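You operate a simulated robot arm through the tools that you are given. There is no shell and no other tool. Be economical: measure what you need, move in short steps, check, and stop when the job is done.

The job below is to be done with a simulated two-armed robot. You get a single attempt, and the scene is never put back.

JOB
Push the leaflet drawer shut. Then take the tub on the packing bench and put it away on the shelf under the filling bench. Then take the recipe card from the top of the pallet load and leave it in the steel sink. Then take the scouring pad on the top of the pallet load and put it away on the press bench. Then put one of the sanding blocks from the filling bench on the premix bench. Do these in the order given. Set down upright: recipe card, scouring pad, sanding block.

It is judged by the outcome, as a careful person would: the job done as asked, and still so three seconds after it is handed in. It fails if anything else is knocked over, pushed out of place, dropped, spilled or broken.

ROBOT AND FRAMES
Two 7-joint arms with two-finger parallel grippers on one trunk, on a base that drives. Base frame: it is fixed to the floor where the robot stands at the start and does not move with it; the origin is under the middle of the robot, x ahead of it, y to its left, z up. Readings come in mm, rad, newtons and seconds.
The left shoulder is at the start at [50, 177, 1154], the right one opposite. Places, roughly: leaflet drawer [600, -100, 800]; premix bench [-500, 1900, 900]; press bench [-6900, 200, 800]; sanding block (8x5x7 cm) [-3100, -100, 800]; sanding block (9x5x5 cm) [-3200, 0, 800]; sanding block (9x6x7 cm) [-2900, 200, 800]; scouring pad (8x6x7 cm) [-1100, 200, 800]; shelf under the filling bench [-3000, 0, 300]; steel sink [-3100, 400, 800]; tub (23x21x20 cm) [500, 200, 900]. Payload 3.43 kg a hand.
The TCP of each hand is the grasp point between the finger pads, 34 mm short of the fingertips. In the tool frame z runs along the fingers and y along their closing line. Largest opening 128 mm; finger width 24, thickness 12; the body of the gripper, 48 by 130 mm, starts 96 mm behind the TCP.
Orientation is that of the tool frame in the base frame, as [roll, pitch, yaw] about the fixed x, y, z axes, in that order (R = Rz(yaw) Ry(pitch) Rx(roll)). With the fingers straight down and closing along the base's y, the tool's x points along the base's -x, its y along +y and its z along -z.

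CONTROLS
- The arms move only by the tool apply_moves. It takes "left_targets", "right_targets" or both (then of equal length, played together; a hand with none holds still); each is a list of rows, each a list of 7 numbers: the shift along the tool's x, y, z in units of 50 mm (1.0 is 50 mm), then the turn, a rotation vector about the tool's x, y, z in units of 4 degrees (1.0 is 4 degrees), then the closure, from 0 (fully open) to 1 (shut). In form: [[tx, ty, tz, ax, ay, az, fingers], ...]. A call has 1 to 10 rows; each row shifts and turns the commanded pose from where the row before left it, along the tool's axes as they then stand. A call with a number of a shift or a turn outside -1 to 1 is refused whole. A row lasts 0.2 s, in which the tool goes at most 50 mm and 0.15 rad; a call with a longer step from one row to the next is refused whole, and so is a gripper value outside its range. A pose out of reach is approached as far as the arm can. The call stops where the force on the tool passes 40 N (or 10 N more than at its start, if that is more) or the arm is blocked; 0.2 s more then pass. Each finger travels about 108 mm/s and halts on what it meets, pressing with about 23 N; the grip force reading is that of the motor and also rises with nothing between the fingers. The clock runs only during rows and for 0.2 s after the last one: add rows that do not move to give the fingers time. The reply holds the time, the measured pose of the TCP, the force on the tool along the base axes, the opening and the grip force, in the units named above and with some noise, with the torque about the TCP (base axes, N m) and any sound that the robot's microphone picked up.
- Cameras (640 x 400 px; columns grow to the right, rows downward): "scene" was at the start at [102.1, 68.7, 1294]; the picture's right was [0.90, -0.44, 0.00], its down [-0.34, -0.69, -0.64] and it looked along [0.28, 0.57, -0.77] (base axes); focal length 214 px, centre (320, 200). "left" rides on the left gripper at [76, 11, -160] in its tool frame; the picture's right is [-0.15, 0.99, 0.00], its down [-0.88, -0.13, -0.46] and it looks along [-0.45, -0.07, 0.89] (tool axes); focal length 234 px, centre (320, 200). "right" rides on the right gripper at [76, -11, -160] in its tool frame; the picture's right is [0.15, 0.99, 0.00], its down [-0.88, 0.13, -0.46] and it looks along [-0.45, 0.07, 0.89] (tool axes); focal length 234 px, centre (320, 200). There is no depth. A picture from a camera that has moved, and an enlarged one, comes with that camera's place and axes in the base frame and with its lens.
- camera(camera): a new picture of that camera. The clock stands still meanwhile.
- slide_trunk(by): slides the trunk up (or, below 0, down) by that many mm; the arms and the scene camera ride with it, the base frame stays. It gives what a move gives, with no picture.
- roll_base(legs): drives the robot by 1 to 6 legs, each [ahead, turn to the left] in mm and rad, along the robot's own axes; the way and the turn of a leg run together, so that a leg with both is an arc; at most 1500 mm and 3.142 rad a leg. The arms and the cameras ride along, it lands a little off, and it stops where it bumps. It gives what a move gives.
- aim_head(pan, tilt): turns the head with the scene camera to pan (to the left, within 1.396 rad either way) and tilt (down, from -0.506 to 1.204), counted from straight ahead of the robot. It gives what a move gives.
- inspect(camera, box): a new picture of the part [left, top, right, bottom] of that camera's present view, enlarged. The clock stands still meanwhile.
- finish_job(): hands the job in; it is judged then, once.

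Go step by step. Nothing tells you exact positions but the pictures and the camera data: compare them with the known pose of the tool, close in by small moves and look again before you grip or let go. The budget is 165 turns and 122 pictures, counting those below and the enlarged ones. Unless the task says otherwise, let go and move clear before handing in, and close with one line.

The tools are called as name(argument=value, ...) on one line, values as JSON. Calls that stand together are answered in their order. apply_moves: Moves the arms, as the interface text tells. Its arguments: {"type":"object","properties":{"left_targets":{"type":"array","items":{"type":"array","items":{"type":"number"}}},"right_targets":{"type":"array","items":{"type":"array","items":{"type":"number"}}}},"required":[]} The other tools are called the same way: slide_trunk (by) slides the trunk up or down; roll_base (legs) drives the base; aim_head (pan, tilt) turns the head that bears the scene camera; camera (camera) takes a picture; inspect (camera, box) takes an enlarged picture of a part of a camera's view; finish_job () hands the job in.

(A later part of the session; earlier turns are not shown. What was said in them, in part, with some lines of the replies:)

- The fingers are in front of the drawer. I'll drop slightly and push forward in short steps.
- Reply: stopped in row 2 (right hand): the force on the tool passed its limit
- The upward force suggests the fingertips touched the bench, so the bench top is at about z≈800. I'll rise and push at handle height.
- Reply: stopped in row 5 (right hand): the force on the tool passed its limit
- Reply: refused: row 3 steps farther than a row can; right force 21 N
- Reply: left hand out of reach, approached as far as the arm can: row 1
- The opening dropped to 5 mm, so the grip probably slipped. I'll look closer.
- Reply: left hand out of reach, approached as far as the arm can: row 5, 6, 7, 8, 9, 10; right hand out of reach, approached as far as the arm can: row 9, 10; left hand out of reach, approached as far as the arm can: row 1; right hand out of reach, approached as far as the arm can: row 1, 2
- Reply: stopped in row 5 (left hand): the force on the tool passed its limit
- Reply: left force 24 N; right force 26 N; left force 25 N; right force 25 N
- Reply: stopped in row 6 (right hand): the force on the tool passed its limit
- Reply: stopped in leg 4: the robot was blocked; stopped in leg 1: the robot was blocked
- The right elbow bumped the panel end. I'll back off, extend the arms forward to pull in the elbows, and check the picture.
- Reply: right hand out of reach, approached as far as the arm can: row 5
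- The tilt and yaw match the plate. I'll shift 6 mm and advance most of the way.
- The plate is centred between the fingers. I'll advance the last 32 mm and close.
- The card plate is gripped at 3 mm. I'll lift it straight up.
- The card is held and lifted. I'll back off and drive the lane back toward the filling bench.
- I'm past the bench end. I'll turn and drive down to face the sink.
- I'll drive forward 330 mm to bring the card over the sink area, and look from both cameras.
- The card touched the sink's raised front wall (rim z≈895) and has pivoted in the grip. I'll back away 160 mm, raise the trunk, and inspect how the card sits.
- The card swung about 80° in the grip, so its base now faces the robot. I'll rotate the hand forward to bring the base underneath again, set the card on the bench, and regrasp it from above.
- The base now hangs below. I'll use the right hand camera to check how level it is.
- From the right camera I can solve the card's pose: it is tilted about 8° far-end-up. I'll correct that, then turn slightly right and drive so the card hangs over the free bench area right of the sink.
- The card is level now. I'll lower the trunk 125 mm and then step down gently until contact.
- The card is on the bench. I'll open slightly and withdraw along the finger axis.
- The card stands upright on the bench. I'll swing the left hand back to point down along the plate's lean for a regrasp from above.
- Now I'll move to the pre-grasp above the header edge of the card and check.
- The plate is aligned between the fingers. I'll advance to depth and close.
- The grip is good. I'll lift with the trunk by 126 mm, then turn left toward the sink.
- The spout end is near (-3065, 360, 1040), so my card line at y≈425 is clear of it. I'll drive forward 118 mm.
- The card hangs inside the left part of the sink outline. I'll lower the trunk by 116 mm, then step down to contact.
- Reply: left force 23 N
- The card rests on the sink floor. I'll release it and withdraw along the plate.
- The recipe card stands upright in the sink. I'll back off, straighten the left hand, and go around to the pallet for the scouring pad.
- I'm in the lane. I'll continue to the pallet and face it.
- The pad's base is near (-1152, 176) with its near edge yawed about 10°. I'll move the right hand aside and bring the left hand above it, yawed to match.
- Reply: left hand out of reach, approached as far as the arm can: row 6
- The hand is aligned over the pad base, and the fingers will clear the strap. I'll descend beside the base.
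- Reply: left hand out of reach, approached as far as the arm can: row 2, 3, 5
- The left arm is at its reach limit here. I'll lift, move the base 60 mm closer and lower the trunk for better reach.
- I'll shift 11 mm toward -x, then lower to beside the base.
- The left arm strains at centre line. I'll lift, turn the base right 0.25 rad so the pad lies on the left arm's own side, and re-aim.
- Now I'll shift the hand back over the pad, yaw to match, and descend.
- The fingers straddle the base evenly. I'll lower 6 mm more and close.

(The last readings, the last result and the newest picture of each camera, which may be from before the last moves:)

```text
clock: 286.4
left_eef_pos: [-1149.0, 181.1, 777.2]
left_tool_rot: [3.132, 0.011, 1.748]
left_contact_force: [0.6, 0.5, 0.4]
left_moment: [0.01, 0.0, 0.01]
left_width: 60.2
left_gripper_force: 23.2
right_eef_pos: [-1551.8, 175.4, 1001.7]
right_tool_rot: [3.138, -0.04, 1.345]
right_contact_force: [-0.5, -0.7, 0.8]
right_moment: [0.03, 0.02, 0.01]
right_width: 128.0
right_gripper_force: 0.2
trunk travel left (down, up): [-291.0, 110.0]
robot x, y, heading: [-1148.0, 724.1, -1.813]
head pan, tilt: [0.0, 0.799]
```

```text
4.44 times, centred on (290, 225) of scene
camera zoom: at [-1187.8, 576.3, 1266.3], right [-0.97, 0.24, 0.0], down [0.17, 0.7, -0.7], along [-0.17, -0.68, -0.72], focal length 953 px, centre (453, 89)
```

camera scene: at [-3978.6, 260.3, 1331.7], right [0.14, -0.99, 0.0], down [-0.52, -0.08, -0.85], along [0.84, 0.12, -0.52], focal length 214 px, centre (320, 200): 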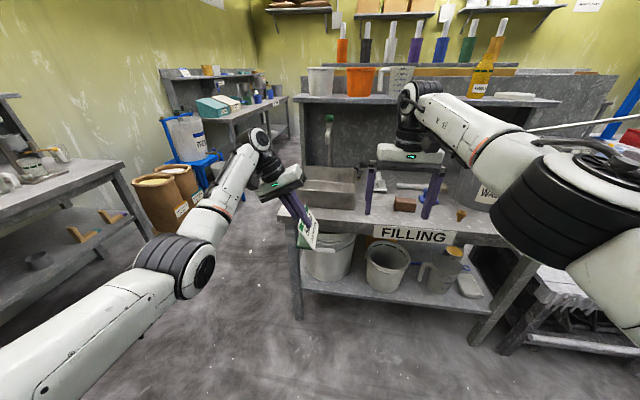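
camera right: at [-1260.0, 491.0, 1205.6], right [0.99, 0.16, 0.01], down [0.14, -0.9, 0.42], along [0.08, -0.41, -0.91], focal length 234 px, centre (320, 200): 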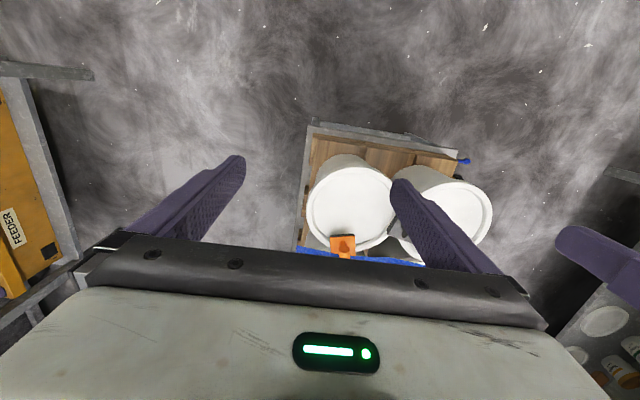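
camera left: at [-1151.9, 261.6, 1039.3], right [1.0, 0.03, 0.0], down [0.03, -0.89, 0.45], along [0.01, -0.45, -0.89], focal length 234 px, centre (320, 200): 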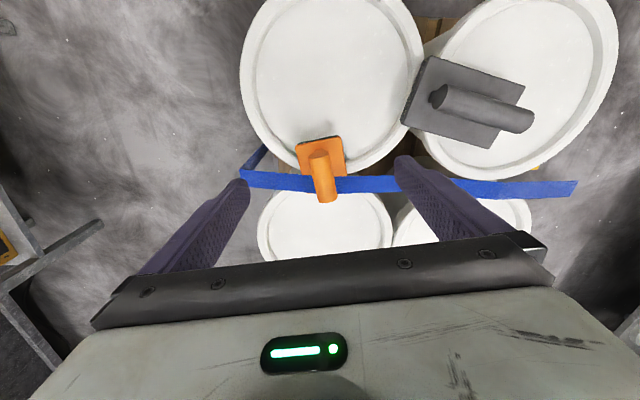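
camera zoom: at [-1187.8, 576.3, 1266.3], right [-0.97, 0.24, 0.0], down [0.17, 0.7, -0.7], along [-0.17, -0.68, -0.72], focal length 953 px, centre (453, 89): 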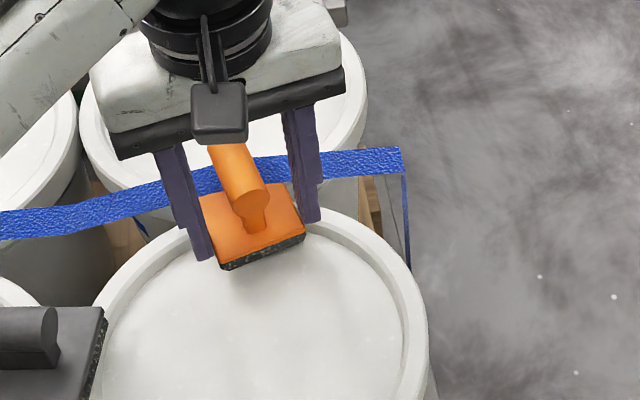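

The pad is gripped at 60 mm width. I'll lift by trunk and back away.

slide_trunk(by=105)

roll_base(legs=[[0, 0.24], [-310, 0]])

camera(camera="scene")

```text
clock: 287.8
left_eef_pos: [-1150.1, 181.0, 882.0]
left_tool_rot: [3.133, 0.01, 1.747]
left_contact_force: [-0.4, -0.8, -0.8]
left_moment: [0.04, 0.02, 0.01]
left_width: 60.0
left_gripper_force: 22.9
right_eef_pos: [-1550.9, 174.6, 1107.4]
right_tool_rot: [3.137, -0.04, 1.343]
right_contact_force: [-0.2, 0.5, -0.1]
right_moment: [0.01, -0.03, 0.0]
right_width: 128.1
right_gripper_force: 0.0
trunk travel left (down, up): [-396.0, 5.0]
robot x, y, heading: [-1148.9, 723.4, -1.817]
head pan, tilt: [0.0, 0.799]
```

```text
clock: 290.7
left_eef_pos: [-1022.2, 499.9, 883.2]
left_tool_rot: [3.131, 0.011, 1.986]
left_contact_force: [-0.7, -0.5, -0.8]
left_moment: [-0.02, 0.04, -0.03]
left_width: 59.9
left_gripper_force: 23.3
right_eef_pos: [-1410.2, 400.2, 1106.7]
right_tool_rot: [3.138, -0.039, 1.581]
right_contact_force: [0.1, -0.7, 0.2]
right_moment: [-0.05, 0.02, -0.01]
right_width: 127.8
right_gripper_force: 0.2
trunk travel left (down, up): [-396.0, 5.0]
robot x, y, heading: [-1149.9, 1026.0, -1.575]
head pan, tilt: [0.0, 0.799]
```

```text
16 pictures are left
camera scene: at [-1151.7, 875.6, 1371.4], right [-1.0, 0.01, 0.0], down [0.0, 0.72, -0.7], along [0.0, -0.7, -0.72], focal length 214 px, centre (320, 200)
```

scene: 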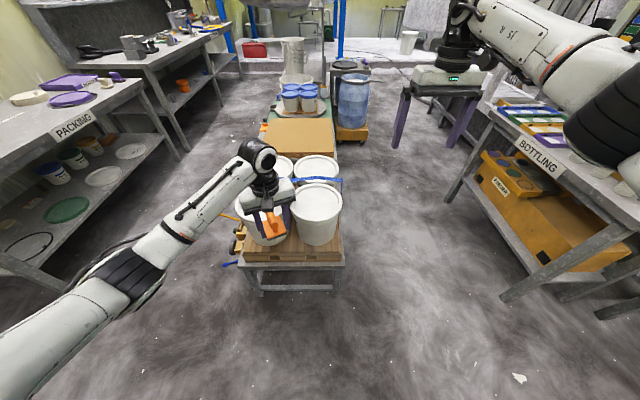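

The pad is held securely. I'll raise it, extend a bit, and drive down the lane toward the press bench.

apply_moves(left_targets=[[-0.37, -0.16, -0.75, 0, 0, 0, 1], [-0.37, -0.16, -0.75, 0, 0, 0, 1], [-0.37, -0.16, -0.75, 0, 0, 0, 1], [-0.37, -0.16, -0.75, 0, 0, 0, 1]], right_targets=[[0, 0.6, 0, 0, 0, 0, 0], [0, 0.6, 0, 0, 0, 0, 0], [0, 0.6, 0, 0, 0, 0, 0], [0, 0.6, 0, 0, 0, 0, 0]])

roll_base(legs=[[0, -1.567], [1500, 0], [1500, 0]])

aim_head(pan=0.3, tilt=0.3)

camera(camera="scene")

```text
clock: 291.7
left_eef_pos: [-1026.0, 419.4, 1031.9]
left_tool_rot: [3.133, 0.009, 1.986]
left_contact_force: [0.1, 0.8, -0.7]
left_moment: [0.03, 0.01, -0.04]
left_width: 59.4
left_gripper_force: 23.0
right_eef_pos: [-1290.3, 402.9, 1107.4]
right_tool_rot: [3.137, -0.04, 1.58]
right_contact_force: [1.0, 0.5, 0.1]
right_moment: [0.0, 0.0, -0.01]
right_width: 127.7
right_gripper_force: 0.0
trunk travel left (down, up): [-396.0, 5.0]
robot x, y, heading: [-1151.5, 1028.7, -1.581]
head pan, tilt: [0.0, 0.799]
```

```text
clock: 310.0
left_eef_pos: [-4759.5, 959.9, 1031.8]
left_tool_rot: [3.133, 0.011, 0.398]
left_contact_force: [-0.2, -1.3, -0.3]
left_moment: [-0.02, -0.03, -0.01]
left_width: 59.0
left_gripper_force: 23.1
right_eef_pos: [-4772.7, 1226.2, 1106.8]
right_tool_rot: [3.138, -0.041, -0.005]
right_contact_force: [0.2, -0.2, 0.1]
right_moment: [-0.02, -0.02, 0.0]
right_width: 128.0
right_gripper_force: 0.1
trunk travel left (down, up): [-396.0, 5.0]
robot x, y, heading: [-4149.6, 1078.2, 3.117]
head pan, tilt: [0.0, 0.799]
```

```text
clock: 310.9
left_eef_pos: [-4759.5, 960.3, 1031.7]
left_tool_rot: [3.133, 0.01, 0.399]
left_contact_force: [0.9, 0.5, -0.4]
left_moment: [0.0, -0.05, 0.01]
left_width: 59.4
left_gripper_force: 23.5
right_eef_pos: [-4774.0, 1226.8, 1107.6]
right_tool_rot: [3.138, -0.042, -0.007]
right_contact_force: [0.3, -1.2, -0.7]
right_moment: [-0.06, -0.03, 0.05]
right_width: 127.8
right_gripper_force: 0.1
trunk travel left (down, up): [-396.0, 5.0]
robot x, y, heading: [-4150.5, 1077.2, 3.119]
head pan, tilt: [0.3, 0.3]
```

```text
15 pictures are left
camera scene: at [-4312.3, 1050.9, 1415.6], right [-0.28, 0.96, 0.0], down [0.28, 0.08, -0.95], along [-0.92, -0.26, -0.3], focal length 214 px, centre (320, 200)
```

scene: 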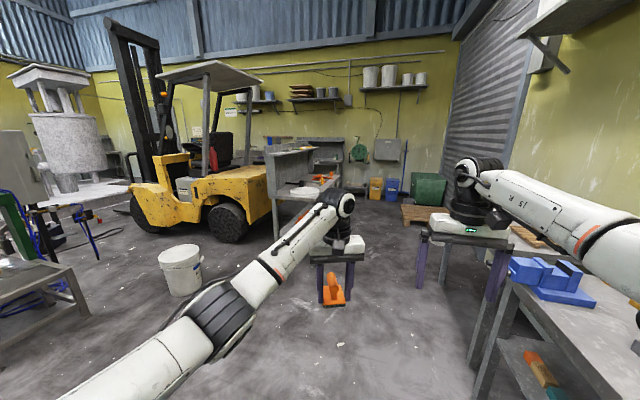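

The press bench looks to be the grey one behind my left hand. I'll zoom in on it.

inspect(camera="scene", box=[240, 120, 400, 240])

```text
3.33 times, centred on (320, 180) of scene
camera zoom: at [-4312.3, 1050.9, 1415.6], right [-0.28, 0.96, 0.0], down [0.28, 0.08, -0.95], along [-0.92, -0.26, -0.3], focal length 715 px, centre (320, 267)
```

zoom: 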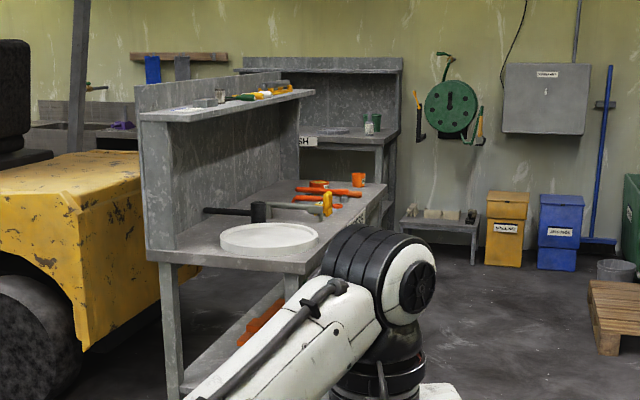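

That bench spans x≈-7340 to -6190 with its front edge at y≈475 facing +y, which matches the press bench. A free front strip lies around (-6760, 400); I'll drive there and face it.

roll_base(legs=[[0, 0.03], [1360, 0], [1360, 0], [0, 1.563]])

aim_head(pan=0.1, tilt=0.7)

camera(camera="scene")

```text
clock: 328.5
left_eef_pos: [-6754.0, 504.0, 1033.3]
left_tool_rot: [3.134, 0.01, 2.001]
left_contact_force: [0.1, 0.4, -0.4]
left_moment: [0.01, 0.04, -0.05]
left_width: 59.2
left_gripper_force: 23.1
right_eef_pos: [-7019.9, 481.0, 1107.4]
right_tool_rot: [3.136, -0.04, 1.599]
right_contact_force: [-0.5, 0.3, -0.6]
right_moment: [0.02, 0.0, -0.02]
right_width: 127.9
right_gripper_force: 0.0
trunk travel left (down, up): [-396.0, 5.0]
robot x, y, heading: [-6884.7, 1105.7, -1.565]
head pan, tilt: [0.3, 0.3]
```

```text
clock: 329.4
left_eef_pos: [-6755.3, 503.2, 1032.8]
left_tool_rot: [3.131, 0.009, 2.002]
left_contact_force: [0.2, -0.7, -1.0]
left_moment: [0.02, 0.06, -0.02]
left_width: 59.0
left_gripper_force: 22.7
right_eef_pos: [-7018.9, 480.6, 1107.0]
right_tool_rot: [3.137, -0.041, 1.599]
right_contact_force: [0.9, -0.7, 0.8]
right_moment: [-0.02, 0.01, -0.01]
right_width: 128.1
right_gripper_force: 0.1
trunk travel left (down, up): [-396.0, 5.0]
robot x, y, heading: [-6889.6, 1106.4, -1.561]
head pan, tilt: [0.099, 0.7]
```

```text
13 pictures are left
camera scene: at [-6879.9, 952.7, 1379.7], right [-0.99, -0.11, 0.0], down [-0.07, 0.64, -0.77], along [0.09, -0.76, -0.64], focal length 214 px, centre (320, 200)
```

scene: 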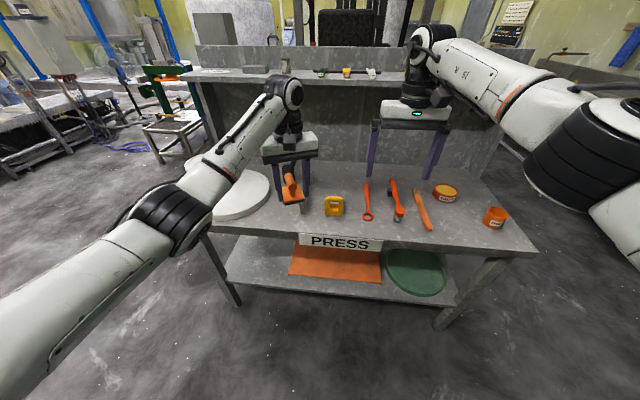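

This is the PRESS bench; there is free space between the round disk and the yellow tape measure. I'll bring the pad over about (-6715, 362) and lower most of the way.

roll_base(legs=[[140, 0]])

apply_moves(left_targets=[[-0.32, 0.71, 0, 0, 0, 0, 1], [0, 0, 0, 0, 0, 0, 1]])

slide_trunk(by=-130)

camera(camera="left")

```text
clock: 330.7
left_eef_pos: [-6754.8, 363.2, 1032.3]
left_tool_rot: [3.134, 0.009, 1.999]
left_contact_force: [-0.6, -0.6, -1.2]
left_moment: [0.05, 0.0, 0.02]
left_width: 59.3
left_gripper_force: 23.1
right_eef_pos: [-7019.2, 341.2, 1106.6]
right_tool_rot: [3.138, -0.042, 1.596]
right_contact_force: [0.4, 0.5, 0.0]
right_moment: [0.02, -0.03, 0.03]
right_width: 128.1
right_gripper_force: 0.1
trunk travel left (down, up): [-396.0, 5.0]
robot x, y, heading: [-6890.3, 968.0, -1.563]
head pan, tilt: [0.099, 0.7]
```

```text
clock: 331.3
left_eef_pos: [-6716.7, 363.8, 1031.2]
left_tool_rot: [3.131, 0.011, 2.0]
left_contact_force: [0.0, 0.4, -0.3]
left_moment: [0.01, -0.01, -0.01]
left_width: 59.4
left_gripper_force: 23.4
right_eef_pos: [-7020.5, 342.2, 1107.6]
right_tool_rot: [3.139, -0.04, 1.595]
right_contact_force: [0.2, 0.2, 0.1]
right_moment: [0.0, 0.05, 0.01]
right_width: 128.0
right_gripper_force: 0.0
trunk travel left (down, up): [-396.0, 5.0]
robot x, y, heading: [-6889.6, 971.1, -1.561]
head pan, tilt: [0.099, 0.7]
```

```text
clock: 332.9
left_eef_pos: [-6714.9, 364.2, 904.1]
left_tool_rot: [3.133, 0.016, 1.999]
left_contact_force: [4.3, -0.1, 15.4]
left_moment: [-0.09, 0.12, 0.03]
left_width: 59.4
left_gripper_force: 23.1
right_eef_pos: [-7019.5, 342.5, 978.7]
right_tool_rot: [3.138, -0.039, 1.596]
right_contact_force: [0.7, 0.1, 0.3]
right_moment: [-0.03, 0.0, 0.02]
right_width: 128.0
right_gripper_force: 0.1
trunk travel left (down, up): [-266.0, 135.0]
robot x, y, heading: [-6888.2, 963.6, -1.561]
head pan, tilt: [0.099, 0.7]
```

```text
12 pictures are left
camera left: at [-6738.9, 441.0, 1062.9], right [0.96, 0.28, 0.01], down [0.24, -0.85, 0.47], along [0.14, -0.45, -0.88], focal length 234 px, centre (320, 200)
```

left: 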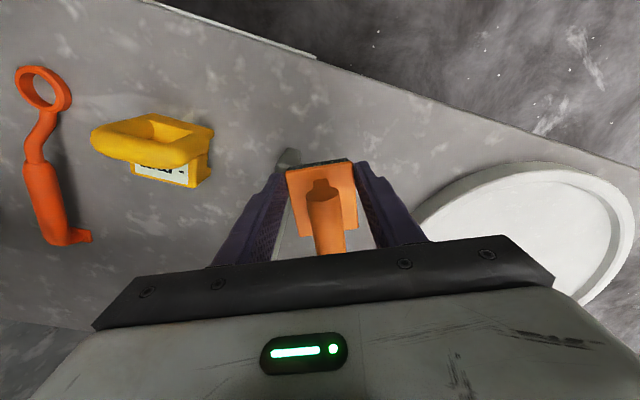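

The pad touched something gray below it, well above the table level. I'll raise at once and look at what it is.

slide_trunk(by=60)

apply_moves(left_targets=[[0.15, 0.95, 0, 0, 0, 0, 1], [0.6, 0.4, 0, 0, 0, 0, 1], [0.3, 0, 0, 0, 0, 0, 1]])

camera(camera="left")

```text
clock: 333.9
left_eef_pos: [-6715.2, 364.3, 961.9]
left_tool_rot: [3.133, 0.011, 1.998]
left_contact_force: [-1.1, -0.1, -1.1]
left_moment: [0.0, -0.03, 0.01]
left_width: 59.1
left_gripper_force: 23.0
right_eef_pos: [-7018.7, 342.1, 1037.8]
right_tool_rot: [3.137, -0.042, 1.594]
right_contact_force: [-0.3, 0.2, -0.6]
right_moment: [0.02, -0.01, -0.03]
right_width: 128.0
right_gripper_force: 0.0
trunk travel left (down, up): [-326.0, 75.0]
robot x, y, heading: [-6889.4, 968.4, -1.567]
head pan, tilt: [0.099, 0.7]
```

```text
clock: 334.6
left_eef_pos: [-6677.5, 441.5, 960.7]
left_tool_rot: [3.134, 0.01, 1.998]
left_contact_force: [-0.2, 0.5, -0.9]
left_moment: [-0.02, 0.03, 0.01]
left_width: 59.3
left_gripper_force: 23.2
right_eef_pos: [-7020.3, 342.4, 1036.4]
right_tool_rot: [3.137, -0.041, 1.595]
right_contact_force: [-0.9, 0.3, -0.4]
right_moment: [0.0, -0.03, 0.0]
right_width: 128.0
right_gripper_force: 0.1
trunk travel left (down, up): [-326.0, 75.0]
robot x, y, heading: [-6888.5, 970.2, -1.56]
head pan, tilt: [0.099, 0.7]
```

```text
11 pictures are left
camera left: at [-6699.9, 517.1, 1119.8], right [0.96, 0.28, 0.01], down [0.24, -0.85, 0.46], along [0.14, -0.44, -0.89], focal length 234 px, centre (320, 200)
```

left: 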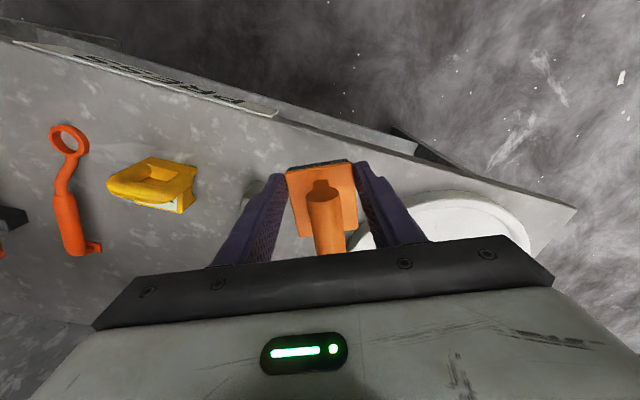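

A gray object's end lies near x≈-6750 to -6700. The spot at (-6632, 400), clear of it and of the disk, is free, so I'll move there and lower gently.

apply_moves(left_targets=[[-0.56, 0.24, 0, 0, 0, 0, 1], [-0.56, 0.24, 0, 0, 0, 0, 1]])

slide_trunk(by=-50)

inspect(camera="scene", box=[180, 150, 340, 270])

```text
clock: 335.2
left_eef_pos: [-6631.2, 399.0, 962.4]
left_tool_rot: [3.133, 0.01, 1.998]
left_contact_force: [0.8, 0.3, -0.8]
left_moment: [0.06, -0.01, 0.01]
left_width: 59.1
left_gripper_force: 23.2
right_eef_pos: [-7019.5, 342.3, 1037.4]
right_tool_rot: [3.137, -0.041, 1.596]
right_contact_force: [0.5, -0.2, 0.0]
right_moment: [0.01, 0.03, -0.01]
right_width: 127.9
right_gripper_force: 0.1
trunk travel left (down, up): [-326.0, 75.0]
robot x, y, heading: [-6885.1, 967.2, -1.565]
head pan, tilt: [0.099, 0.7]
```

```text
clock: 336.2
left_eef_pos: [-6631.2, 398.5, 913.9]
left_tool_rot: [3.132, 0.01, 1.999]
left_contact_force: [-0.1, 0.6, -0.8]
left_moment: [-0.02, 0.03, 0.02]
left_width: 59.5
left_gripper_force: 23.4
right_eef_pos: [-7020.0, 343.3, 987.1]
right_tool_rot: [3.138, -0.039, 1.596]
right_contact_force: [-0.4, 0.1, 0.8]
right_moment: [-0.04, 0.01, 0.01]
right_width: 127.8
right_gripper_force: 0.1
trunk travel left (down, up): [-276.0, 125.0]
robot x, y, heading: [-6888.2, 965.0, -1.561]
head pan, tilt: [0.099, 0.7]
```

```text
3.33 times, centred on (260, 210) of scene
camera zoom: at [-6878.9, 814.4, 1259.6], right [-0.99, -0.11, 0.0], down [-0.07, 0.64, -0.77], along [0.08, -0.76, -0.64], focal length 715 px, centre (520, 167)
```

zoom: 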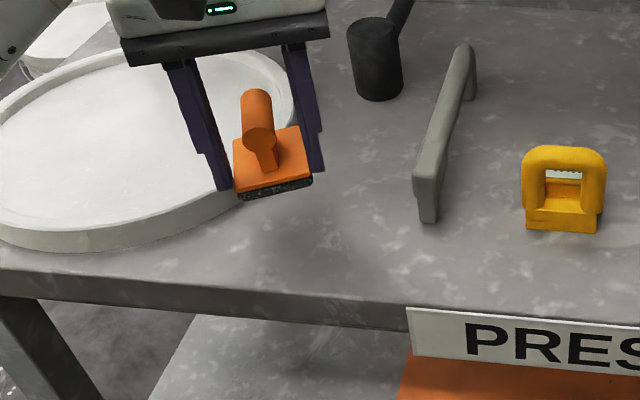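

Now I see it: the gray item is a standing handle, still in place, and my landing spot is clear. I'll shift 20 mm toward -x, lower, and feel for contact.

apply_moves(left_targets=[[-0.02, -0.45, 0, 0, 0, 0, 1], [0, 0, 0, 0, 0, 0, 1]])

slide_trunk(by=-52)

apply_moves(left_targets=[[0, 0, 0.06, 0, 0, 0, 1], [0, 0, 0.06, 0, 0, 0, 1], [0, 0, 0.06, 0, 0, 0, 1], [0, 0, 0.06, 0, 0, 0, 1], [0, 0, 0.06, 0, 0, 0, 1]])

```text
clock: 336.8
left_eef_pos: [-6650.2, 390.1, 913.4]
left_tool_rot: [3.132, 0.01, 1.999]
left_contact_force: [0.1, -0.6, 0.4]
left_moment: [-0.01, 0.0, -0.01]
left_width: 59.3
left_gripper_force: 23.2
right_eef_pos: [-7019.1, 343.3, 987.8]
right_tool_rot: [3.136, -0.04, 1.596]
right_contact_force: [-0.1, 0.3, 0.1]
right_moment: [0.01, -0.03, 0.0]
right_width: 128.1
right_gripper_force: 0.1
trunk travel left (down, up): [-276.0, 125.0]
robot x, y, heading: [-6886.1, 970.1, -1.564]
head pan, tilt: [0.099, 0.7]
```

```text
clock: 337.7
left_eef_pos: [-6649.8, 390.5, 861.5]
left_tool_rot: [3.134, 0.011, 1.998]
left_contact_force: [0.8, -0.2, -1.2]
left_moment: [0.05, 0.04, -0.01]
left_width: 59.3
left_gripper_force: 23.3
right_eef_pos: [-7020.3, 342.2, 935.6]
right_tool_rot: [3.137, -0.041, 1.597]
right_contact_force: [0.0, 0.6, 0.0]
right_moment: [-0.01, 0.0, 0.0]
right_width: 127.9
right_gripper_force: 0.0
trunk travel left (down, up): [-224.0, 177.0]
robot x, y, heading: [-6887.2, 969.5, -1.563]
head pan, tilt: [0.099, 0.7]
```

```text
clock: 338.9
left_eef_pos: [-6650.6, 390.5, 848.6]
left_tool_rot: [3.134, 0.015, 1.999]
left_contact_force: [0.1, 0.6, 7.6]
left_moment: [-0.1, -0.36, 0.03]
left_width: 59.5
left_gripper_force: 22.9
right_eef_pos: [-7020.3, 343.4, 934.1]
right_tool_rot: [3.135, -0.041, 1.593]
right_contact_force: [-0.1, -0.5, -0.4]
right_moment: [0.0, 0.01, 0.0]
right_width: 127.8
right_gripper_force: 0.0
trunk travel left (down, up): [-224.0, 177.0]
robot x, y, heading: [-6886.8, 967.8, -1.561]
head pan, tilt: [0.099, 0.7]
```

It has made contact with the table. I'll settle 2 mm more, release, and rise.

apply_moves(left_targets=[[0, 0, 0.04, 0, 0, 0, 1], [0, 0, 0, 0, 0, 0, 0.5], [0, 0, 0, 0, 0, 0, 0.35], [0, 0, 0, 0, 0, 0, 0.35], [0, 0, -0.5, 0, 0, 0, 0.35], [0, 0, -0.9, 0, 0, 0, 0.35], [0, 0, -0.9, 0, 0, 0, 0.35]])

slide_trunk(by=120)

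inspect(camera="scene", box=[180, 150, 340, 270])

```text
clock: 340.5
left_eef_pos: [-6650.6, 389.8, 959.3]
left_tool_rot: [3.132, 0.011, 2.0]
left_contact_force: [-0.1, -0.4, 0.4]
left_moment: [-0.02, -0.03, -0.01]
left_width: 83.3
left_gripper_force: 0.0
right_eef_pos: [-7020.2, 342.2, 935.1]
right_tool_rot: [3.137, -0.04, 1.596]
right_contact_force: [-0.3, 0.1, -0.2]
right_moment: [-0.03, -0.03, -0.02]
right_width: 128.3
right_gripper_force: 0.2
trunk travel left (down, up): [-224.0, 177.0]
robot x, y, heading: [-6886.1, 969.3, -1.562]
head pan, tilt: [0.099, 0.7]
```

```text
clock: 342.0
left_eef_pos: [-6650.2, 389.3, 1077.8]
left_tool_rot: [3.133, 0.01, 1.998]
left_contact_force: [-0.4, 1.1, 0.6]
left_moment: [0.02, -0.03, -0.02]
left_width: 83.2
left_gripper_force: 0.1
right_eef_pos: [-7020.2, 343.1, 1055.1]
right_tool_rot: [3.137, -0.039, 1.595]
right_contact_force: [0.2, 0.2, -0.4]
right_moment: [0.0, 0.0, -0.01]
right_width: 128.1
right_gripper_force: 0.1
trunk travel left (down, up): [-344.0, 57.0]
robot x, y, heading: [-6886.9, 968.0, -1.56]
head pan, tilt: [0.099, 0.7]
```

```text
3.33 times, centred on (260, 210) of scene
camera zoom: at [-6878.9, 813.9, 1327.5], right [-0.99, -0.11, 0.0], down [-0.07, 0.64, -0.76], along [0.08, -0.76, -0.64], focal length 715 px, centre (520, 167)
```

zoom: 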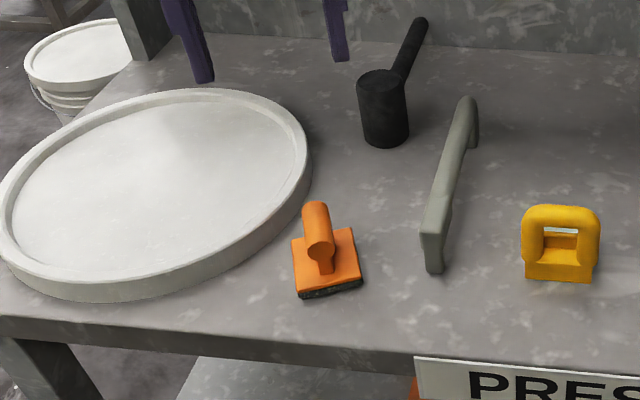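

The scouring pad stands upright on the press bench. Next I'll tuck the left hand and drive back to the filling bench for a sanding block.

apply_moves(left_targets=[[0.28, -0.61, 0, 0, 0, 0, 0], [0.28, -0.61, 0, 0, 0, 0, 0], [0.28, -0.61, 0, 0, 0, 0, 0]])

roll_base(legs=[[-90, 0], [0, 1.56], [1370, 0], [1370, 0], [0, -1.565], [890, 0]])

```text
clock: 342.8
left_eef_pos: [-6751.6, 388.5, 1075.2]
left_tool_rot: [3.131, 0.01, 2.0]
left_contact_force: [-0.2, -0.1, 0.0]
left_moment: [0.06, 0.0, -0.01]
left_width: 128.1
left_gripper_force: 0.0
right_eef_pos: [-7021.1, 342.1, 1054.3]
right_tool_rot: [3.136, -0.04, 1.596]
right_contact_force: [0.2, 0.8, 0.1]
right_moment: [0.0, 0.0, -0.01]
right_width: 128.0
right_gripper_force: 0.0
trunk travel left (down, up): [-344.0, 57.0]
robot x, y, heading: [-6885.1, 967.7, -1.556]
head pan, tilt: [0.099, 0.7]
```

```text
clock: 368.9
left_eef_pos: [-4034.5, -401.8, 1076.2]
left_tool_rot: [3.133, 0.011, 1.969]
left_contact_force: [0.3, -0.1, 0.3]
left_moment: [0.03, 0.03, 0.0]
left_width: 128.0
left_gripper_force: 0.1
right_eef_pos: [-4307.5, -440.7, 1054.0]
right_tool_rot: [3.139, -0.04, 1.566]
right_contact_force: [-0.5, 0.6, -0.1]
right_moment: [0.02, 0.01, 0.0]
right_width: 127.9
right_gripper_force: 0.1
trunk travel left (down, up): [-344.0, 57.0]
robot x, y, heading: [-4154.2, 184.2, -1.594]
head pan, tilt: [0.099, 0.7]
```

I'll turn to face the bench and bring the right hand over the brown sanding block.

roll_base(legs=[[35, 0], [0, 1.594], [355, 0]])

camera(camera="right")

```text
clock: 375.6
left_eef_pos: [-3229.2, 302.1, 1078.4]
left_tool_rot: [3.134, 0.009, -2.695]
left_contact_force: [0.1, -0.6, 0.2]
left_moment: [0.0, 0.07, 0.01]
left_width: 128.2
left_gripper_force: 0.0
right_eef_pos: [-3177.9, 32.8, 1056.0]
right_tool_rot: [3.136, -0.043, -3.101]
right_contact_force: [0.5, 0.4, 0.3]
right_moment: [-0.01, 0.04, -0.01]
right_width: 128.0
right_gripper_force: 0.0
trunk travel left (down, up): [-344.0, 57.0]
robot x, y, heading: [-3806.4, 153.4, 0.027]
head pan, tilt: [0.099, 0.7]
```

```text
8 pictures are left
camera right: at [-3247.3, 16.9, 1215.1], right [-0.19, 0.98, 0.01], down [0.89, 0.16, 0.42], along [0.41, 0.09, -0.91], focal length 234 px, centre (320, 200)
```

right: 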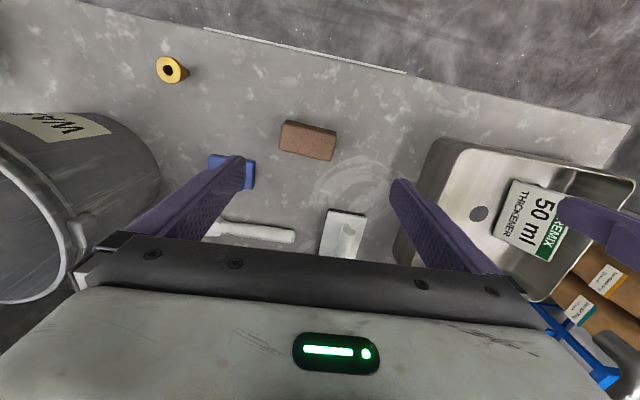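

The brown block's centre is at about (-3178, 16) and it is aligned with the gripper. I'll centre and descend with the right hand.

apply_moves(right_targets=[[0, -0.34, 0, 0, -0.62, 0, 0], [0, 0, 0.9, 0, 0, 0, 0], [0, 0, 0.9, 0, 0, 0, 0], [0, 0, 0.9, 0, 0, 0, 0], [0, 0, 0.7, 0, 0, 0, 0], [0, 0, 0.2, 0, 0, 0, 0]])

camera(camera="right")

```text
clock: 377.0
left_eef_pos: [-3228.5, 301.9, 1076.7]
left_tool_rot: [3.133, 0.01, -2.697]
left_contact_force: [0.6, -0.6, 0.1]
left_moment: [0.0, 0.03, 0.02]
left_width: 128.0
left_gripper_force: 0.0
right_eef_pos: [-3176.2, 16.4, 874.0]
right_tool_rot: [3.136, 0.003, -3.1]
right_contact_force: [-0.2, 0.3, -0.2]
right_moment: [0.06, -0.01, -0.01]
right_width: 128.0
right_gripper_force: 0.1
trunk travel left (down, up): [-344.0, 57.0]
robot x, y, heading: [-3808.6, 156.7, 0.026]
head pan, tilt: [0.099, 0.7]
```

```text
7 pictures are left
camera right: at [-3253.6, 0.0, 1031.0], right [-0.19, 0.98, 0.0], down [0.87, 0.16, 0.46], along [0.45, 0.09, -0.89], focal length 234 px, centre (320, 200)
```

right: 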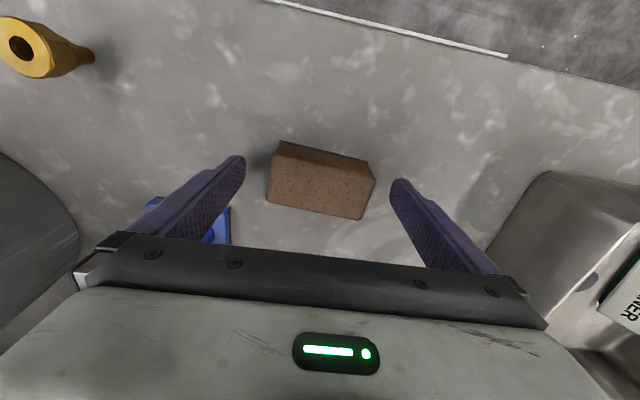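

The block is centred between the fingers. I'll lower 20 mm and close.

apply_moves(right_targets=[[0, 0, 0.4, 0, 0, 0, 0], [0, 0, 0, 0, 0, 0, 0.2], [0, 0, 0, 0, 0, 0, 0.4], [0, 0, 0, 0, 0, 0, 0.7], [0, 0, 0, 0, 0, 0, 1], [0, 0, 0, 0, 0, 0, 1]])

apply_moves(right_targets=[[0, 0, -0.3, 0, 0, 0, 1], [0, 0, -0.8, 0, 0, 0, 1], [0, 0, -0.9, 0, 0, 0, 1], [0, 0, -0.9, 0, 0, 0, 1], [0, 0, -0.9, 0, 0, 0, 1]])

```text
clock: 378.4
left_eef_pos: [-3228.8, 300.7, 1077.1]
left_tool_rot: [3.13, 0.01, -2.696]
left_contact_force: [-1.0, 0.2, -0.5]
left_moment: [0.03, 0.0, 0.01]
left_width: 127.8
left_gripper_force: 0.1
right_eef_pos: [-3176.9, 15.3, 855.8]
right_tool_rot: [3.134, 0.005, -3.1]
right_contact_force: [0.0, 0.7, 0.1]
right_moment: [0.01, 0.04, -0.03]
right_width: 85.5
right_gripper_force: 22.9
trunk travel left (down, up): [-344.0, 57.0]
robot x, y, heading: [-3807.3, 158.2, 0.025]
head pan, tilt: [0.099, 0.7]
```

```text
clock: 379.6
left_eef_pos: [-3228.9, 301.6, 1077.5]
left_tool_rot: [3.133, 0.011, -2.697]
left_contact_force: [0.0, -0.1, 0.1]
left_moment: [-0.01, -0.02, -0.02]
left_width: 127.7
left_gripper_force: 0.0
right_eef_pos: [-3178.2, 15.0, 1045.6]
right_tool_rot: [3.136, 0.002, -3.099]
right_contact_force: [-0.5, -0.8, -1.0]
right_moment: [0.0, -0.01, -0.03]
right_width: 85.5
right_gripper_force: 22.7
trunk travel left (down, up): [-344.0, 57.0]
robot x, y, heading: [-3805.3, 155.8, 0.025]
head pan, tilt: [0.099, 0.7]
```

The block is held at 85 mm. I'll raise the trunk and drive back through the lane toward the premix bench.

slide_trunk(by=50)

roll_base(legs=[[-350, 0], [0, 1.545], [880, 0], [0, -1.57], [1500, 0]])

```text
clock: 380.5
left_eef_pos: [-3228.2, 300.5, 1126.5]
left_tool_rot: [3.132, 0.012, -2.695]
left_contact_force: [0.3, 0.2, -0.7]
left_moment: [0.0, 0.0, -0.02]
left_width: 128.2
left_gripper_force: 0.1
right_eef_pos: [-3177.5, 13.9, 1094.9]
right_tool_rot: [3.136, 0.002, -3.1]
right_contact_force: [-0.2, -0.3, 0.2]
right_moment: [0.01, 0.02, -0.03]
right_width: 85.4
right_gripper_force: 23.2
trunk travel left (down, up): [-394.0, 7.0]
robot x, y, heading: [-3807.3, 157.5, 0.027]
head pan, tilt: [0.099, 0.7]
```

```text
clock: 401.6
left_eef_pos: [-2092.6, 1290.1, 1126.7]
left_tool_rot: [3.133, 0.012, -2.657]
left_contact_force: [-0.2, 0.2, 0.9]
left_moment: [0.01, 0.0, 0.0]
left_width: 128.0
left_gripper_force: 0.1
right_eef_pos: [-2030.2, 1004.8, 1095.4]
right_tool_rot: [3.138, 0.004, -3.06]
right_contact_force: [0.1, -0.6, -0.7]
right_moment: [-0.01, -0.01, -0.01]
right_width: 83.9
right_gripper_force: 23.5
trunk travel left (down, up): [-394.0, 7.0]
robot x, y, heading: [-2662.3, 1117.6, 0.069]
head pan, tilt: [0.099, 0.7]
```

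I'll angle right past the bottling bench, keeping clear of the pallet, and stop well short of the premix bench before turning.

roll_base(legs=[[0, -0.25], [600, 0], [0, -0.06], [1450, 0], [0, 1.81]])

aim_head(pan=0.0, tilt=0.5)

camera(camera="scene")

```text
clock: 417.4
left_eef_pos: [-801.8, 1254.2, 1126.2]
left_tool_rot: [3.132, 0.01, -1.164]
left_contact_force: [0.5, -1.1, 0.6]
left_moment: [0.0, 0.01, -0.04]
left_width: 127.9
left_gripper_force: 0.1
right_eef_pos: [-513.3, 1292.9, 1094.9]
right_tool_rot: [3.137, 0.004, -1.568]
right_contact_force: [-0.4, 0.8, -0.4]
right_moment: [0.01, 0.0, 0.0]
right_width: 83.4
right_gripper_force: 23.1
trunk travel left (down, up): [-394.0, 7.0]
robot x, y, heading: [-678.7, 672.3, 1.556]
head pan, tilt: [0.099, 0.7]
```

```text
clock: 418.1
left_eef_pos: [-802.9, 1253.5, 1127.3]
left_tool_rot: [3.134, 0.011, -1.166]
left_contact_force: [-1.1, -0.5, -0.1]
left_moment: [0.01, 0.0, -0.04]
left_width: 128.0
left_gripper_force: 0.0
right_eef_pos: [-512.5, 1293.5, 1094.0]
right_tool_rot: [3.135, 0.005, -1.571]
right_contact_force: [0.5, 0.5, -1.0]
right_moment: [0.01, 0.02, -0.02]
right_width: 83.5
right_gripper_force: 23.6
trunk travel left (down, up): [-394.0, 7.0]
robot x, y, heading: [-680.1, 670.7, 1.558]
head pan, tilt: [0.0, 0.499]
```

```text
6 pictures are left
camera scene: at [-678.2, 831.6, 1395.2], right [1.0, -0.01, 0.0], down [-0.01, -0.48, -0.88], along [0.01, 0.88, -0.48], focal length 214 px, centre (320, 200)
```

scene: 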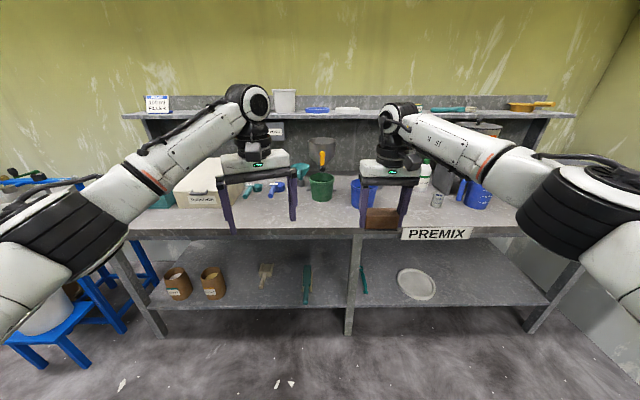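

The premix bench lies ahead with a free-looking strip at the front. I'll zoom in to choose a spot.

inspect(camera="scene", box=[220, 130, 460, 260])

```text
2.67 times, centred on (340, 195) of scene
camera zoom: at [-678.2, 831.6, 1395.2], right [1.0, -0.01, 0.0], down [-0.01, -0.48, -0.88], along [0.01, 0.88, -0.48], focal length 572 px, centre (267, 213)
```

zoom: 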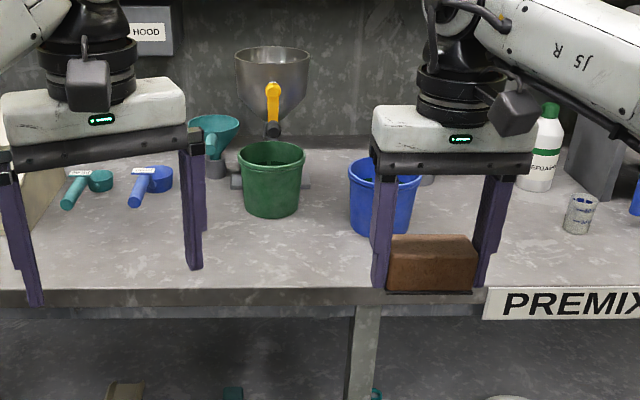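

The surface is near z≈812 with its front edge at y≈1620, and the strip in front of the cups is free. I'll drive up so the block is at about (-510, 1710) and lower partway.

roll_base(legs=[[415, 0]])

slide_trunk(by=-150)

aim_head(pan=-0.2, tilt=0.75)

camera(camera="scene")

```text
clock: 420.6
left_eef_pos: [-788.1, 1665.4, 1125.0]
left_tool_rot: [3.132, 0.011, -1.179]
left_contact_force: [-0.2, -0.2, -0.9]
left_moment: [-0.02, 0.01, 0.02]
left_width: 128.1
left_gripper_force: 0.0
right_eef_pos: [-498.4, 1701.2, 1095.0]
right_tool_rot: [3.137, 0.003, -1.582]
right_contact_force: [0.0, 0.4, -0.2]
right_moment: [-0.02, -0.02, 0.02]
right_width: 83.6
right_gripper_force: 23.0
trunk travel left (down, up): [-394.0, 7.0]
robot x, y, heading: [-671.8, 1077.3, 1.541]
head pan, tilt: [0.0, 0.499]
```

```text
clock: 421.8
left_eef_pos: [-786.2, 1665.1, 1028.0]
left_tool_rot: [3.13, 0.011, -1.178]
left_contact_force: [1.0, 0.7, -0.2]
left_moment: [-0.04, 0.01, 0.02]
left_width: 128.1
left_gripper_force: 0.1
right_eef_pos: [-497.7, 1701.1, 1008.8]
right_tool_rot: [3.134, 0.016, -1.582]
right_contact_force: [-0.8, -5.4, 15.8]
right_moment: [-0.23, -0.65, -0.21]
right_width: 83.6
right_gripper_force: 22.9
trunk travel left (down, up): [-295.0, 106.0]
robot x, y, heading: [-673.7, 1079.3, 1.543]
head pan, tilt: [0.0, 0.499]
stopped: the force on the tool passed its limit (the readings are from after the stop); the commanded pose is now the measured one
```

```text
clock: 422.5
left_eef_pos: [-787.4, 1663.5, 1029.6]
left_tool_rot: [3.131, 0.011, -1.178]
left_contact_force: [-0.4, 0.0, 0.4]
left_moment: [0.04, 0.0, -0.05]
left_width: 127.9
left_gripper_force: 0.0
right_eef_pos: [-499.0, 1700.3, 1008.6]
right_tool_rot: [3.137, 0.018, -1.583]
right_contact_force: [0.6, -2.3, 21.1]
right_moment: [-0.15, -0.87, -0.11]
right_width: 83.7
right_gripper_force: 23.2
trunk travel left (down, up): [-295.0, 106.0]
robot x, y, heading: [-668.4, 1078.5, 1.547]
head pan, tilt: [-0.201, 0.75]
```

```text
4 pictures are left
camera scene: at [-652.4, 1228.9, 1275.0], right [0.97, -0.22, 0.0], down [-0.15, -0.66, -0.73], along [0.16, 0.71, -0.68], focal length 214 px, centre (320, 200)
```

scene: 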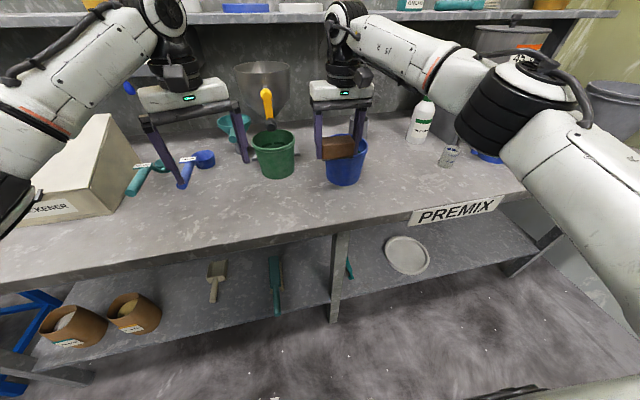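

The block is resting on the rim of the blue cup: this bench is higher (about z≈888) and the strip is narrower than I judged. I'll raise right away and back off 115 mm.

slide_trunk(by=70)

roll_base(legs=[[-115, 0]])

camera(camera="scene")

```text
clock: 423.6
left_eef_pos: [-786.8, 1665.6, 1096.9]
left_tool_rot: [3.131, 0.011, -1.179]
left_contact_force: [-0.1, -0.3, -0.1]
left_moment: [-0.02, -0.03, -0.02]
left_width: 127.9
left_gripper_force: 0.0
right_eef_pos: [-496.6, 1702.7, 1074.6]
right_tool_rot: [3.137, 0.014, -1.583]
right_contact_force: [-1.2, 0.0, -0.9]
right_moment: [-0.05, -0.01, -0.01]
right_width: 83.7
right_gripper_force: 22.8
trunk travel left (down, up): [-365.0, 36.0]
robot x, y, heading: [-671.2, 1084.6, 1.542]
head pan, tilt: [-0.201, 0.75]
```

```text
clock: 424.8
left_eef_pos: [-789.3, 1549.6, 1098.4]
left_tool_rot: [3.134, 0.01, -1.181]
left_contact_force: [-0.2, -0.5, 0.7]
left_moment: [0.04, -0.02, 0.01]
left_width: 128.0
left_gripper_force: 0.0
right_eef_pos: [-500.1, 1587.1, 1076.9]
right_tool_rot: [3.137, 0.017, -1.584]
right_contact_force: [-0.5, -0.5, -0.4]
right_moment: [0.05, 0.0, 0.01]
right_width: 83.8
right_gripper_force: 22.9
trunk travel left (down, up): [-365.0, 36.0]
robot x, y, heading: [-674.8, 968.6, 1.545]
head pan, tilt: [-0.201, 0.75]
```

```text
3 pictures are left
camera scene: at [-654.6, 1115.4, 1344.6], right [0.97, -0.23, 0.0], down [-0.15, -0.66, -0.73], along [0.17, 0.71, -0.68], focal length 214 px, centre (320, 200)
```

scene: 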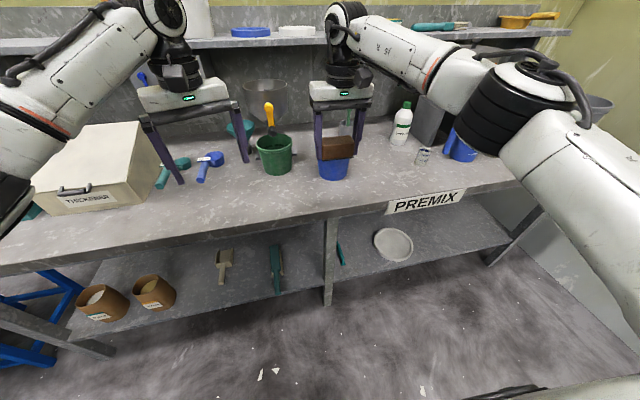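

The cups are still upright, and the landing point now lies on bare bench between the blue cup and the front edge. I'll lower partway and then step down until contact.

slide_trunk(by=-110)

apply_moves(right_targets=[[0, 0, 0.1, 0, 0, 0, 1], [0, 0, 0.1, 0, 0, 0, 1], [0, 0, 0.1, 0, 0, 0, 1], [0, 0, 0.1, 0, 0, 0, 1], [0, 0, 0.1, 0, 0, 0, 1]])

```text
clock: 426.3
left_eef_pos: [-788.4, 1549.4, 987.9]
left_tool_rot: [3.131, 0.01, -1.18]
left_contact_force: [-0.2, -0.1, 0.4]
left_moment: [-0.02, 0.01, 0.0]
left_width: 127.9
left_gripper_force: 0.1
right_eef_pos: [-499.0, 1587.2, 966.1]
right_tool_rot: [3.137, 0.013, -1.584]
right_contact_force: [0.2, -0.2, -0.6]
right_moment: [0.02, 0.01, -0.03]
right_width: 83.6
right_gripper_force: 22.9
trunk travel left (down, up): [-255.0, 146.0]
robot x, y, heading: [-676.3, 963.4, 1.544]
head pan, tilt: [-0.201, 0.75]
```

```text
clock: 427.5
left_eef_pos: [-789.1, 1550.1, 987.8]
left_tool_rot: [3.131, 0.012, -1.179]
left_contact_force: [-0.6, -0.6, 0.5]
left_moment: [0.01, 0.0, 0.02]
left_width: 128.1
left_gripper_force: 0.0
right_eef_pos: [-499.0, 1588.0, 939.6]
right_tool_rot: [3.135, 0.014, -1.584]
right_contact_force: [0.1, -0.1, 0.6]
right_moment: [0.03, 0.02, 0.01]
right_width: 83.4
right_gripper_force: 22.6
trunk travel left (down, up): [-255.0, 146.0]
robot x, y, heading: [-673.5, 963.6, 1.54]
head pan, tilt: [-0.201, 0.75]
```

No contact yet, so I'll continue stepping down.

apply_moves(right_targets=[[0, 0, 0.08, 0, 0, 0, 1], [0, 0, 0.08, 0, 0, 0, 1], [0, 0, 0.08, 0, 0, 0, 1], [0, 0, 0.08, 0, 0, 0, 1], [0, 0, 0.08, 0, 0, 0, 1]])

inspect(camera="scene", box=[270, 150, 400, 250])

```text
clock: 428.7
left_eef_pos: [-790.2, 1550.2, 988.7]
left_tool_rot: [3.132, 0.011, -1.179]
left_contact_force: [0.2, -0.1, 0.1]
left_moment: [0.0, 0.01, -0.02]
left_width: 127.9
left_gripper_force: 0.0
right_eef_pos: [-498.5, 1588.0, 921.1]
right_tool_rot: [3.134, 0.014, -1.586]
right_contact_force: [0.1, -0.6, 0.1]
right_moment: [0.02, 0.01, 0.0]
right_width: 83.4
right_gripper_force: 23.2
trunk travel left (down, up): [-255.0, 146.0]
robot x, y, heading: [-672.8, 965.1, 1.542]
head pan, tilt: [-0.201, 0.75]
```

```text
4.00 times, centred on (335, 200) of scene
camera zoom: at [-654.5, 1116.4, 1234.4], right [0.97, -0.23, 0.0], down [-0.15, -0.66, -0.73], along [0.17, 0.71, -0.68], focal length 858 px, centre (260, 200)
```

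zoom: 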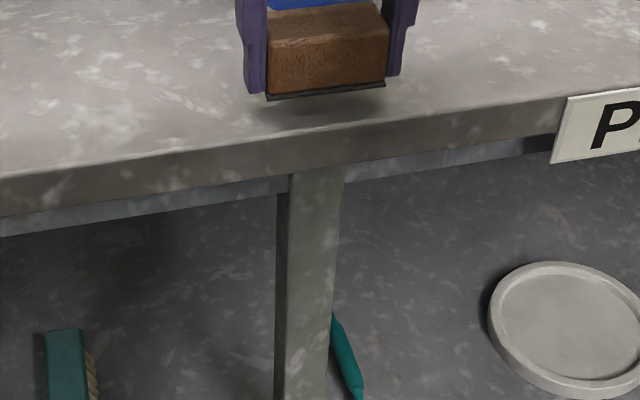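

The block is level and just above the bench, but close to the edge. I'll move it 27 mm further in and continue down.

apply_moves(right_targets=[[-0.27, 0, 0, 0, 0, 0, 1], [-0.27, 0, 0, 0, 0, 0, 1], [0, 0, 0.06, 0, 0, 0, 1], [0, 0, 0.06, 0, 0, 0, 1], [0, 0, 0.06, 0, 0, 0, 1], [0, 0, 0.06, 0, 0, 0, 1], [0, 0, 0.06, 0, 0, 0, 1]])

```text
clock: 430.3
left_eef_pos: [-789.4, 1550.0, 986.3]
left_tool_rot: [3.132, 0.011, -1.179]
left_contact_force: [-1.4, 0.1, 0.2]
left_moment: [0.0, 0.01, 0.02]
left_width: 128.0
left_gripper_force: 0.1
right_eef_pos: [-499.1, 1613.7, 906.4]
right_tool_rot: [3.137, 0.014, -1.585]
right_contact_force: [1.1, -0.1, 0.0]
right_moment: [-0.03, -0.01, 0.02]
right_width: 83.4
right_gripper_force: 23.2
trunk travel left (down, up): [-255.0, 146.0]
robot x, y, heading: [-673.1, 965.6, 1.541]
head pan, tilt: [-0.201, 0.75]
```

Still no contact, so I'll keep stepping down gently.

apply_moves(right_targets=[[0, 0, 0.06, 0, 0, 0, 1], [0, 0, 0.06, 0, 0, 0, 1], [0, 0, 0.06, 0, 0, 0, 1], [0, 0, 0.06, 0, 0, 0, 1]])

```text
clock: 431.3
left_eef_pos: [-789.6, 1551.5, 987.9]
left_tool_rot: [3.131, 0.012, -1.18]
left_contact_force: [0.2, -1.2, -1.7]
left_moment: [-0.02, -0.02, 0.03]
left_width: 128.0
left_gripper_force: 0.1
right_eef_pos: [-498.8, 1614.9, 894.8]
right_tool_rot: [3.137, 0.014, -1.586]
right_contact_force: [1.1, -0.1, -1.4]
right_moment: [0.0, 0.04, -0.03]
right_width: 83.4
right_gripper_force: 22.9
trunk travel left (down, up): [-255.0, 146.0]
robot x, y, heading: [-675.6, 964.7, 1.544]
head pan, tilt: [-0.201, 0.75]
```

apply_moves(right_targets=[[0, 0, 0.06, 0, 0, 0, 1], [0, 0, 0.06, 0, 0, 0, 1], [0, 0, 0.06, 0, 0, 0, 1], [0, 0, 0.06, 0, 0, 0, 1]])

```text
clock: 432.2
left_eef_pos: [-789.7, 1550.7, 987.4]
left_tool_rot: [3.133, 0.012, -1.179]
left_contact_force: [1.2, 0.0, 0.0]
left_moment: [0.01, -0.02, -0.05]
left_width: 128.0
left_gripper_force: 0.1
right_eef_pos: [-500.2, 1615.5, 893.0]
right_tool_rot: [3.136, 0.028, -1.582]
right_contact_force: [-0.7, -4.9, 15.3]
right_moment: [-0.36, -0.67, -0.25]
right_width: 83.5
right_gripper_force: 23.0
trunk travel left (down, up): [-255.0, 146.0]
robot x, y, heading: [-674.9, 963.9, 1.542]
head pan, tilt: [-0.201, 0.75]
stopped in row 4 (right hand): the force on the tool passed its limit (the readings are from after the stop); the commanded pose is now the measured one
```

There is firm contact. I'll check with one zoomed look before releasing.

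inspect(camera="scene", box=[270, 150, 400, 250])

```text
4.00 times, centred on (335, 200) of scene
camera zoom: at [-655.0, 1114.7, 1234.4], right [0.97, -0.23, 0.0], down [-0.15, -0.66, -0.73], along [0.17, 0.71, -0.68], focal length 858 px, centre (260, 200)
```

zoom: 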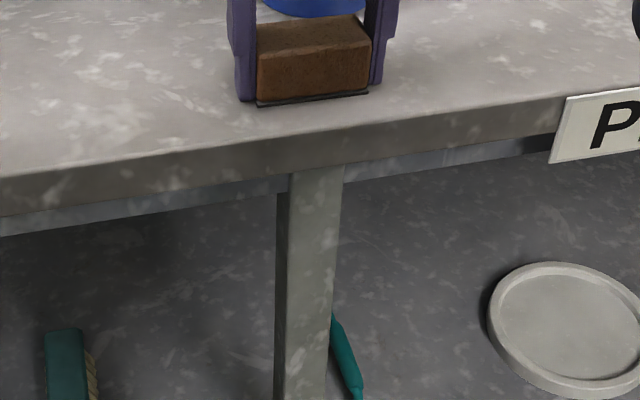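

The block sits flat on the bench. I'll release it and lift the hand clear.

apply_moves(right_targets=[[0, 0, 0, 0, 0, 0, 0.3], [0, 0, 0, 0, 0, 0, 0.2], [0, 0, 0, 0, 0, 0, 0.15], [0, 0, -0.3, 0, 0, 0, 0.15], [0, 0, -0.8, 0, 0, 0, 0.15], [0, 0, -0.9, 0, 0, 0, 0.15], [0, 0, -0.9, 0, 0, 0, 0.15]])

slide_trunk(by=80)

roll_base(legs=[[-250, 0]])

inspect(camera="scene", box=[220, 110, 420, 230])

```text
clock: 433.8
left_eef_pos: [-789.6, 1549.6, 987.9]
left_tool_rot: [3.13, 0.01, -1.18]
left_contact_force: [0.9, 0.4, -0.2]
left_moment: [0.04, 0.02, -0.01]
left_width: 128.2
left_gripper_force: 0.1
right_eef_pos: [-501.9, 1592.8, 1035.7]
right_tool_rot: [3.139, 0.026, -1.585]
right_contact_force: [-0.3, -0.3, -0.6]
right_moment: [0.02, 0.02, 0.0]
right_width: 108.6
right_gripper_force: 0.1
right hand out of reach, approached as far as the arm can: row 6, 7
trunk travel left (down, up): [-255.0, 146.0]
robot x, y, heading: [-672.2, 968.6, 1.539]
head pan, tilt: [-0.201, 0.75]
```

```text
clock: 435.0
left_eef_pos: [-789.1, 1550.6, 1067.5]
left_tool_rot: [3.131, 0.011, -1.18]
left_contact_force: [-0.6, 0.3, 0.3]
left_moment: [-0.02, -0.03, 0.02]
left_width: 128.0
left_gripper_force: 0.0
right_eef_pos: [-501.5, 1592.7, 1114.9]
right_tool_rot: [3.138, 0.026, -1.585]
right_contact_force: [-0.1, -0.2, -0.2]
right_moment: [-0.02, 0.0, -0.02]
right_width: 108.9
right_gripper_force: 0.0
trunk travel left (down, up): [-335.0, 66.0]
robot x, y, heading: [-671.0, 967.2, 1.542]
head pan, tilt: [-0.201, 0.75]
```

```text
clock: 436.8
left_eef_pos: [-796.8, 1304.3, 1068.1]
left_tool_rot: [3.132, 0.011, -1.177]
left_contact_force: [-0.5, 0.4, -0.3]
left_moment: [0.03, 0.03, -0.01]
left_width: 127.8
left_gripper_force: 0.0
right_eef_pos: [-511.3, 1347.3, 1114.3]
right_tool_rot: [3.138, 0.025, -1.582]
right_contact_force: [-0.2, -0.3, -0.3]
right_moment: [0.06, -0.01, 0.0]
right_width: 108.7
right_gripper_force: 0.0
trunk travel left (down, up): [-335.0, 66.0]
robot x, y, heading: [-680.8, 721.4, 1.545]
head pan, tilt: [-0.201, 0.75]
```

```text
3.20 times, centred on (320, 170) of scene
camera zoom: at [-661.6, 870.0, 1314.5], right [0.97, -0.22, 0.0], down [-0.15, -0.66, -0.73], along [0.16, 0.71, -0.68], focal length 686 px, centre (320, 296)
```

zoom: 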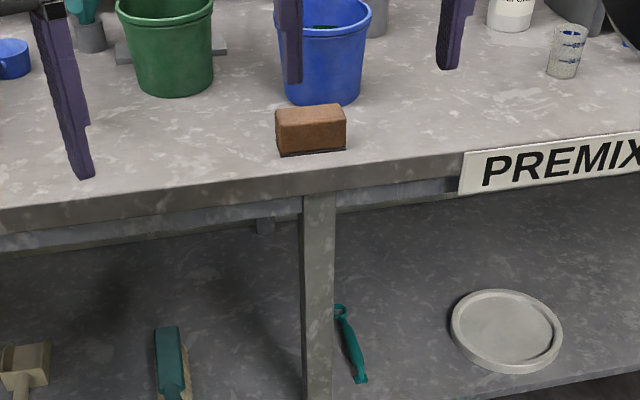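

The sanding block sits upright on the premix bench, the cups are undisturbed and both hands are clear. I'm handing the job in.

finish_job()

```text
The job is handed in.
```

All five tasks were done in the order given: the drawer is shut, the tub is on the filling-bench shelf, the recipe card is in the sink, the scouring pad is on the press bench, and a sanding block is on the premix bench. The last three are upright; there were a few light bumps along the way (the filling-bench panel, the sink wall, a handle on the press bench, the blue cup), and nothing looked knocked over or moved in the pictures I took.
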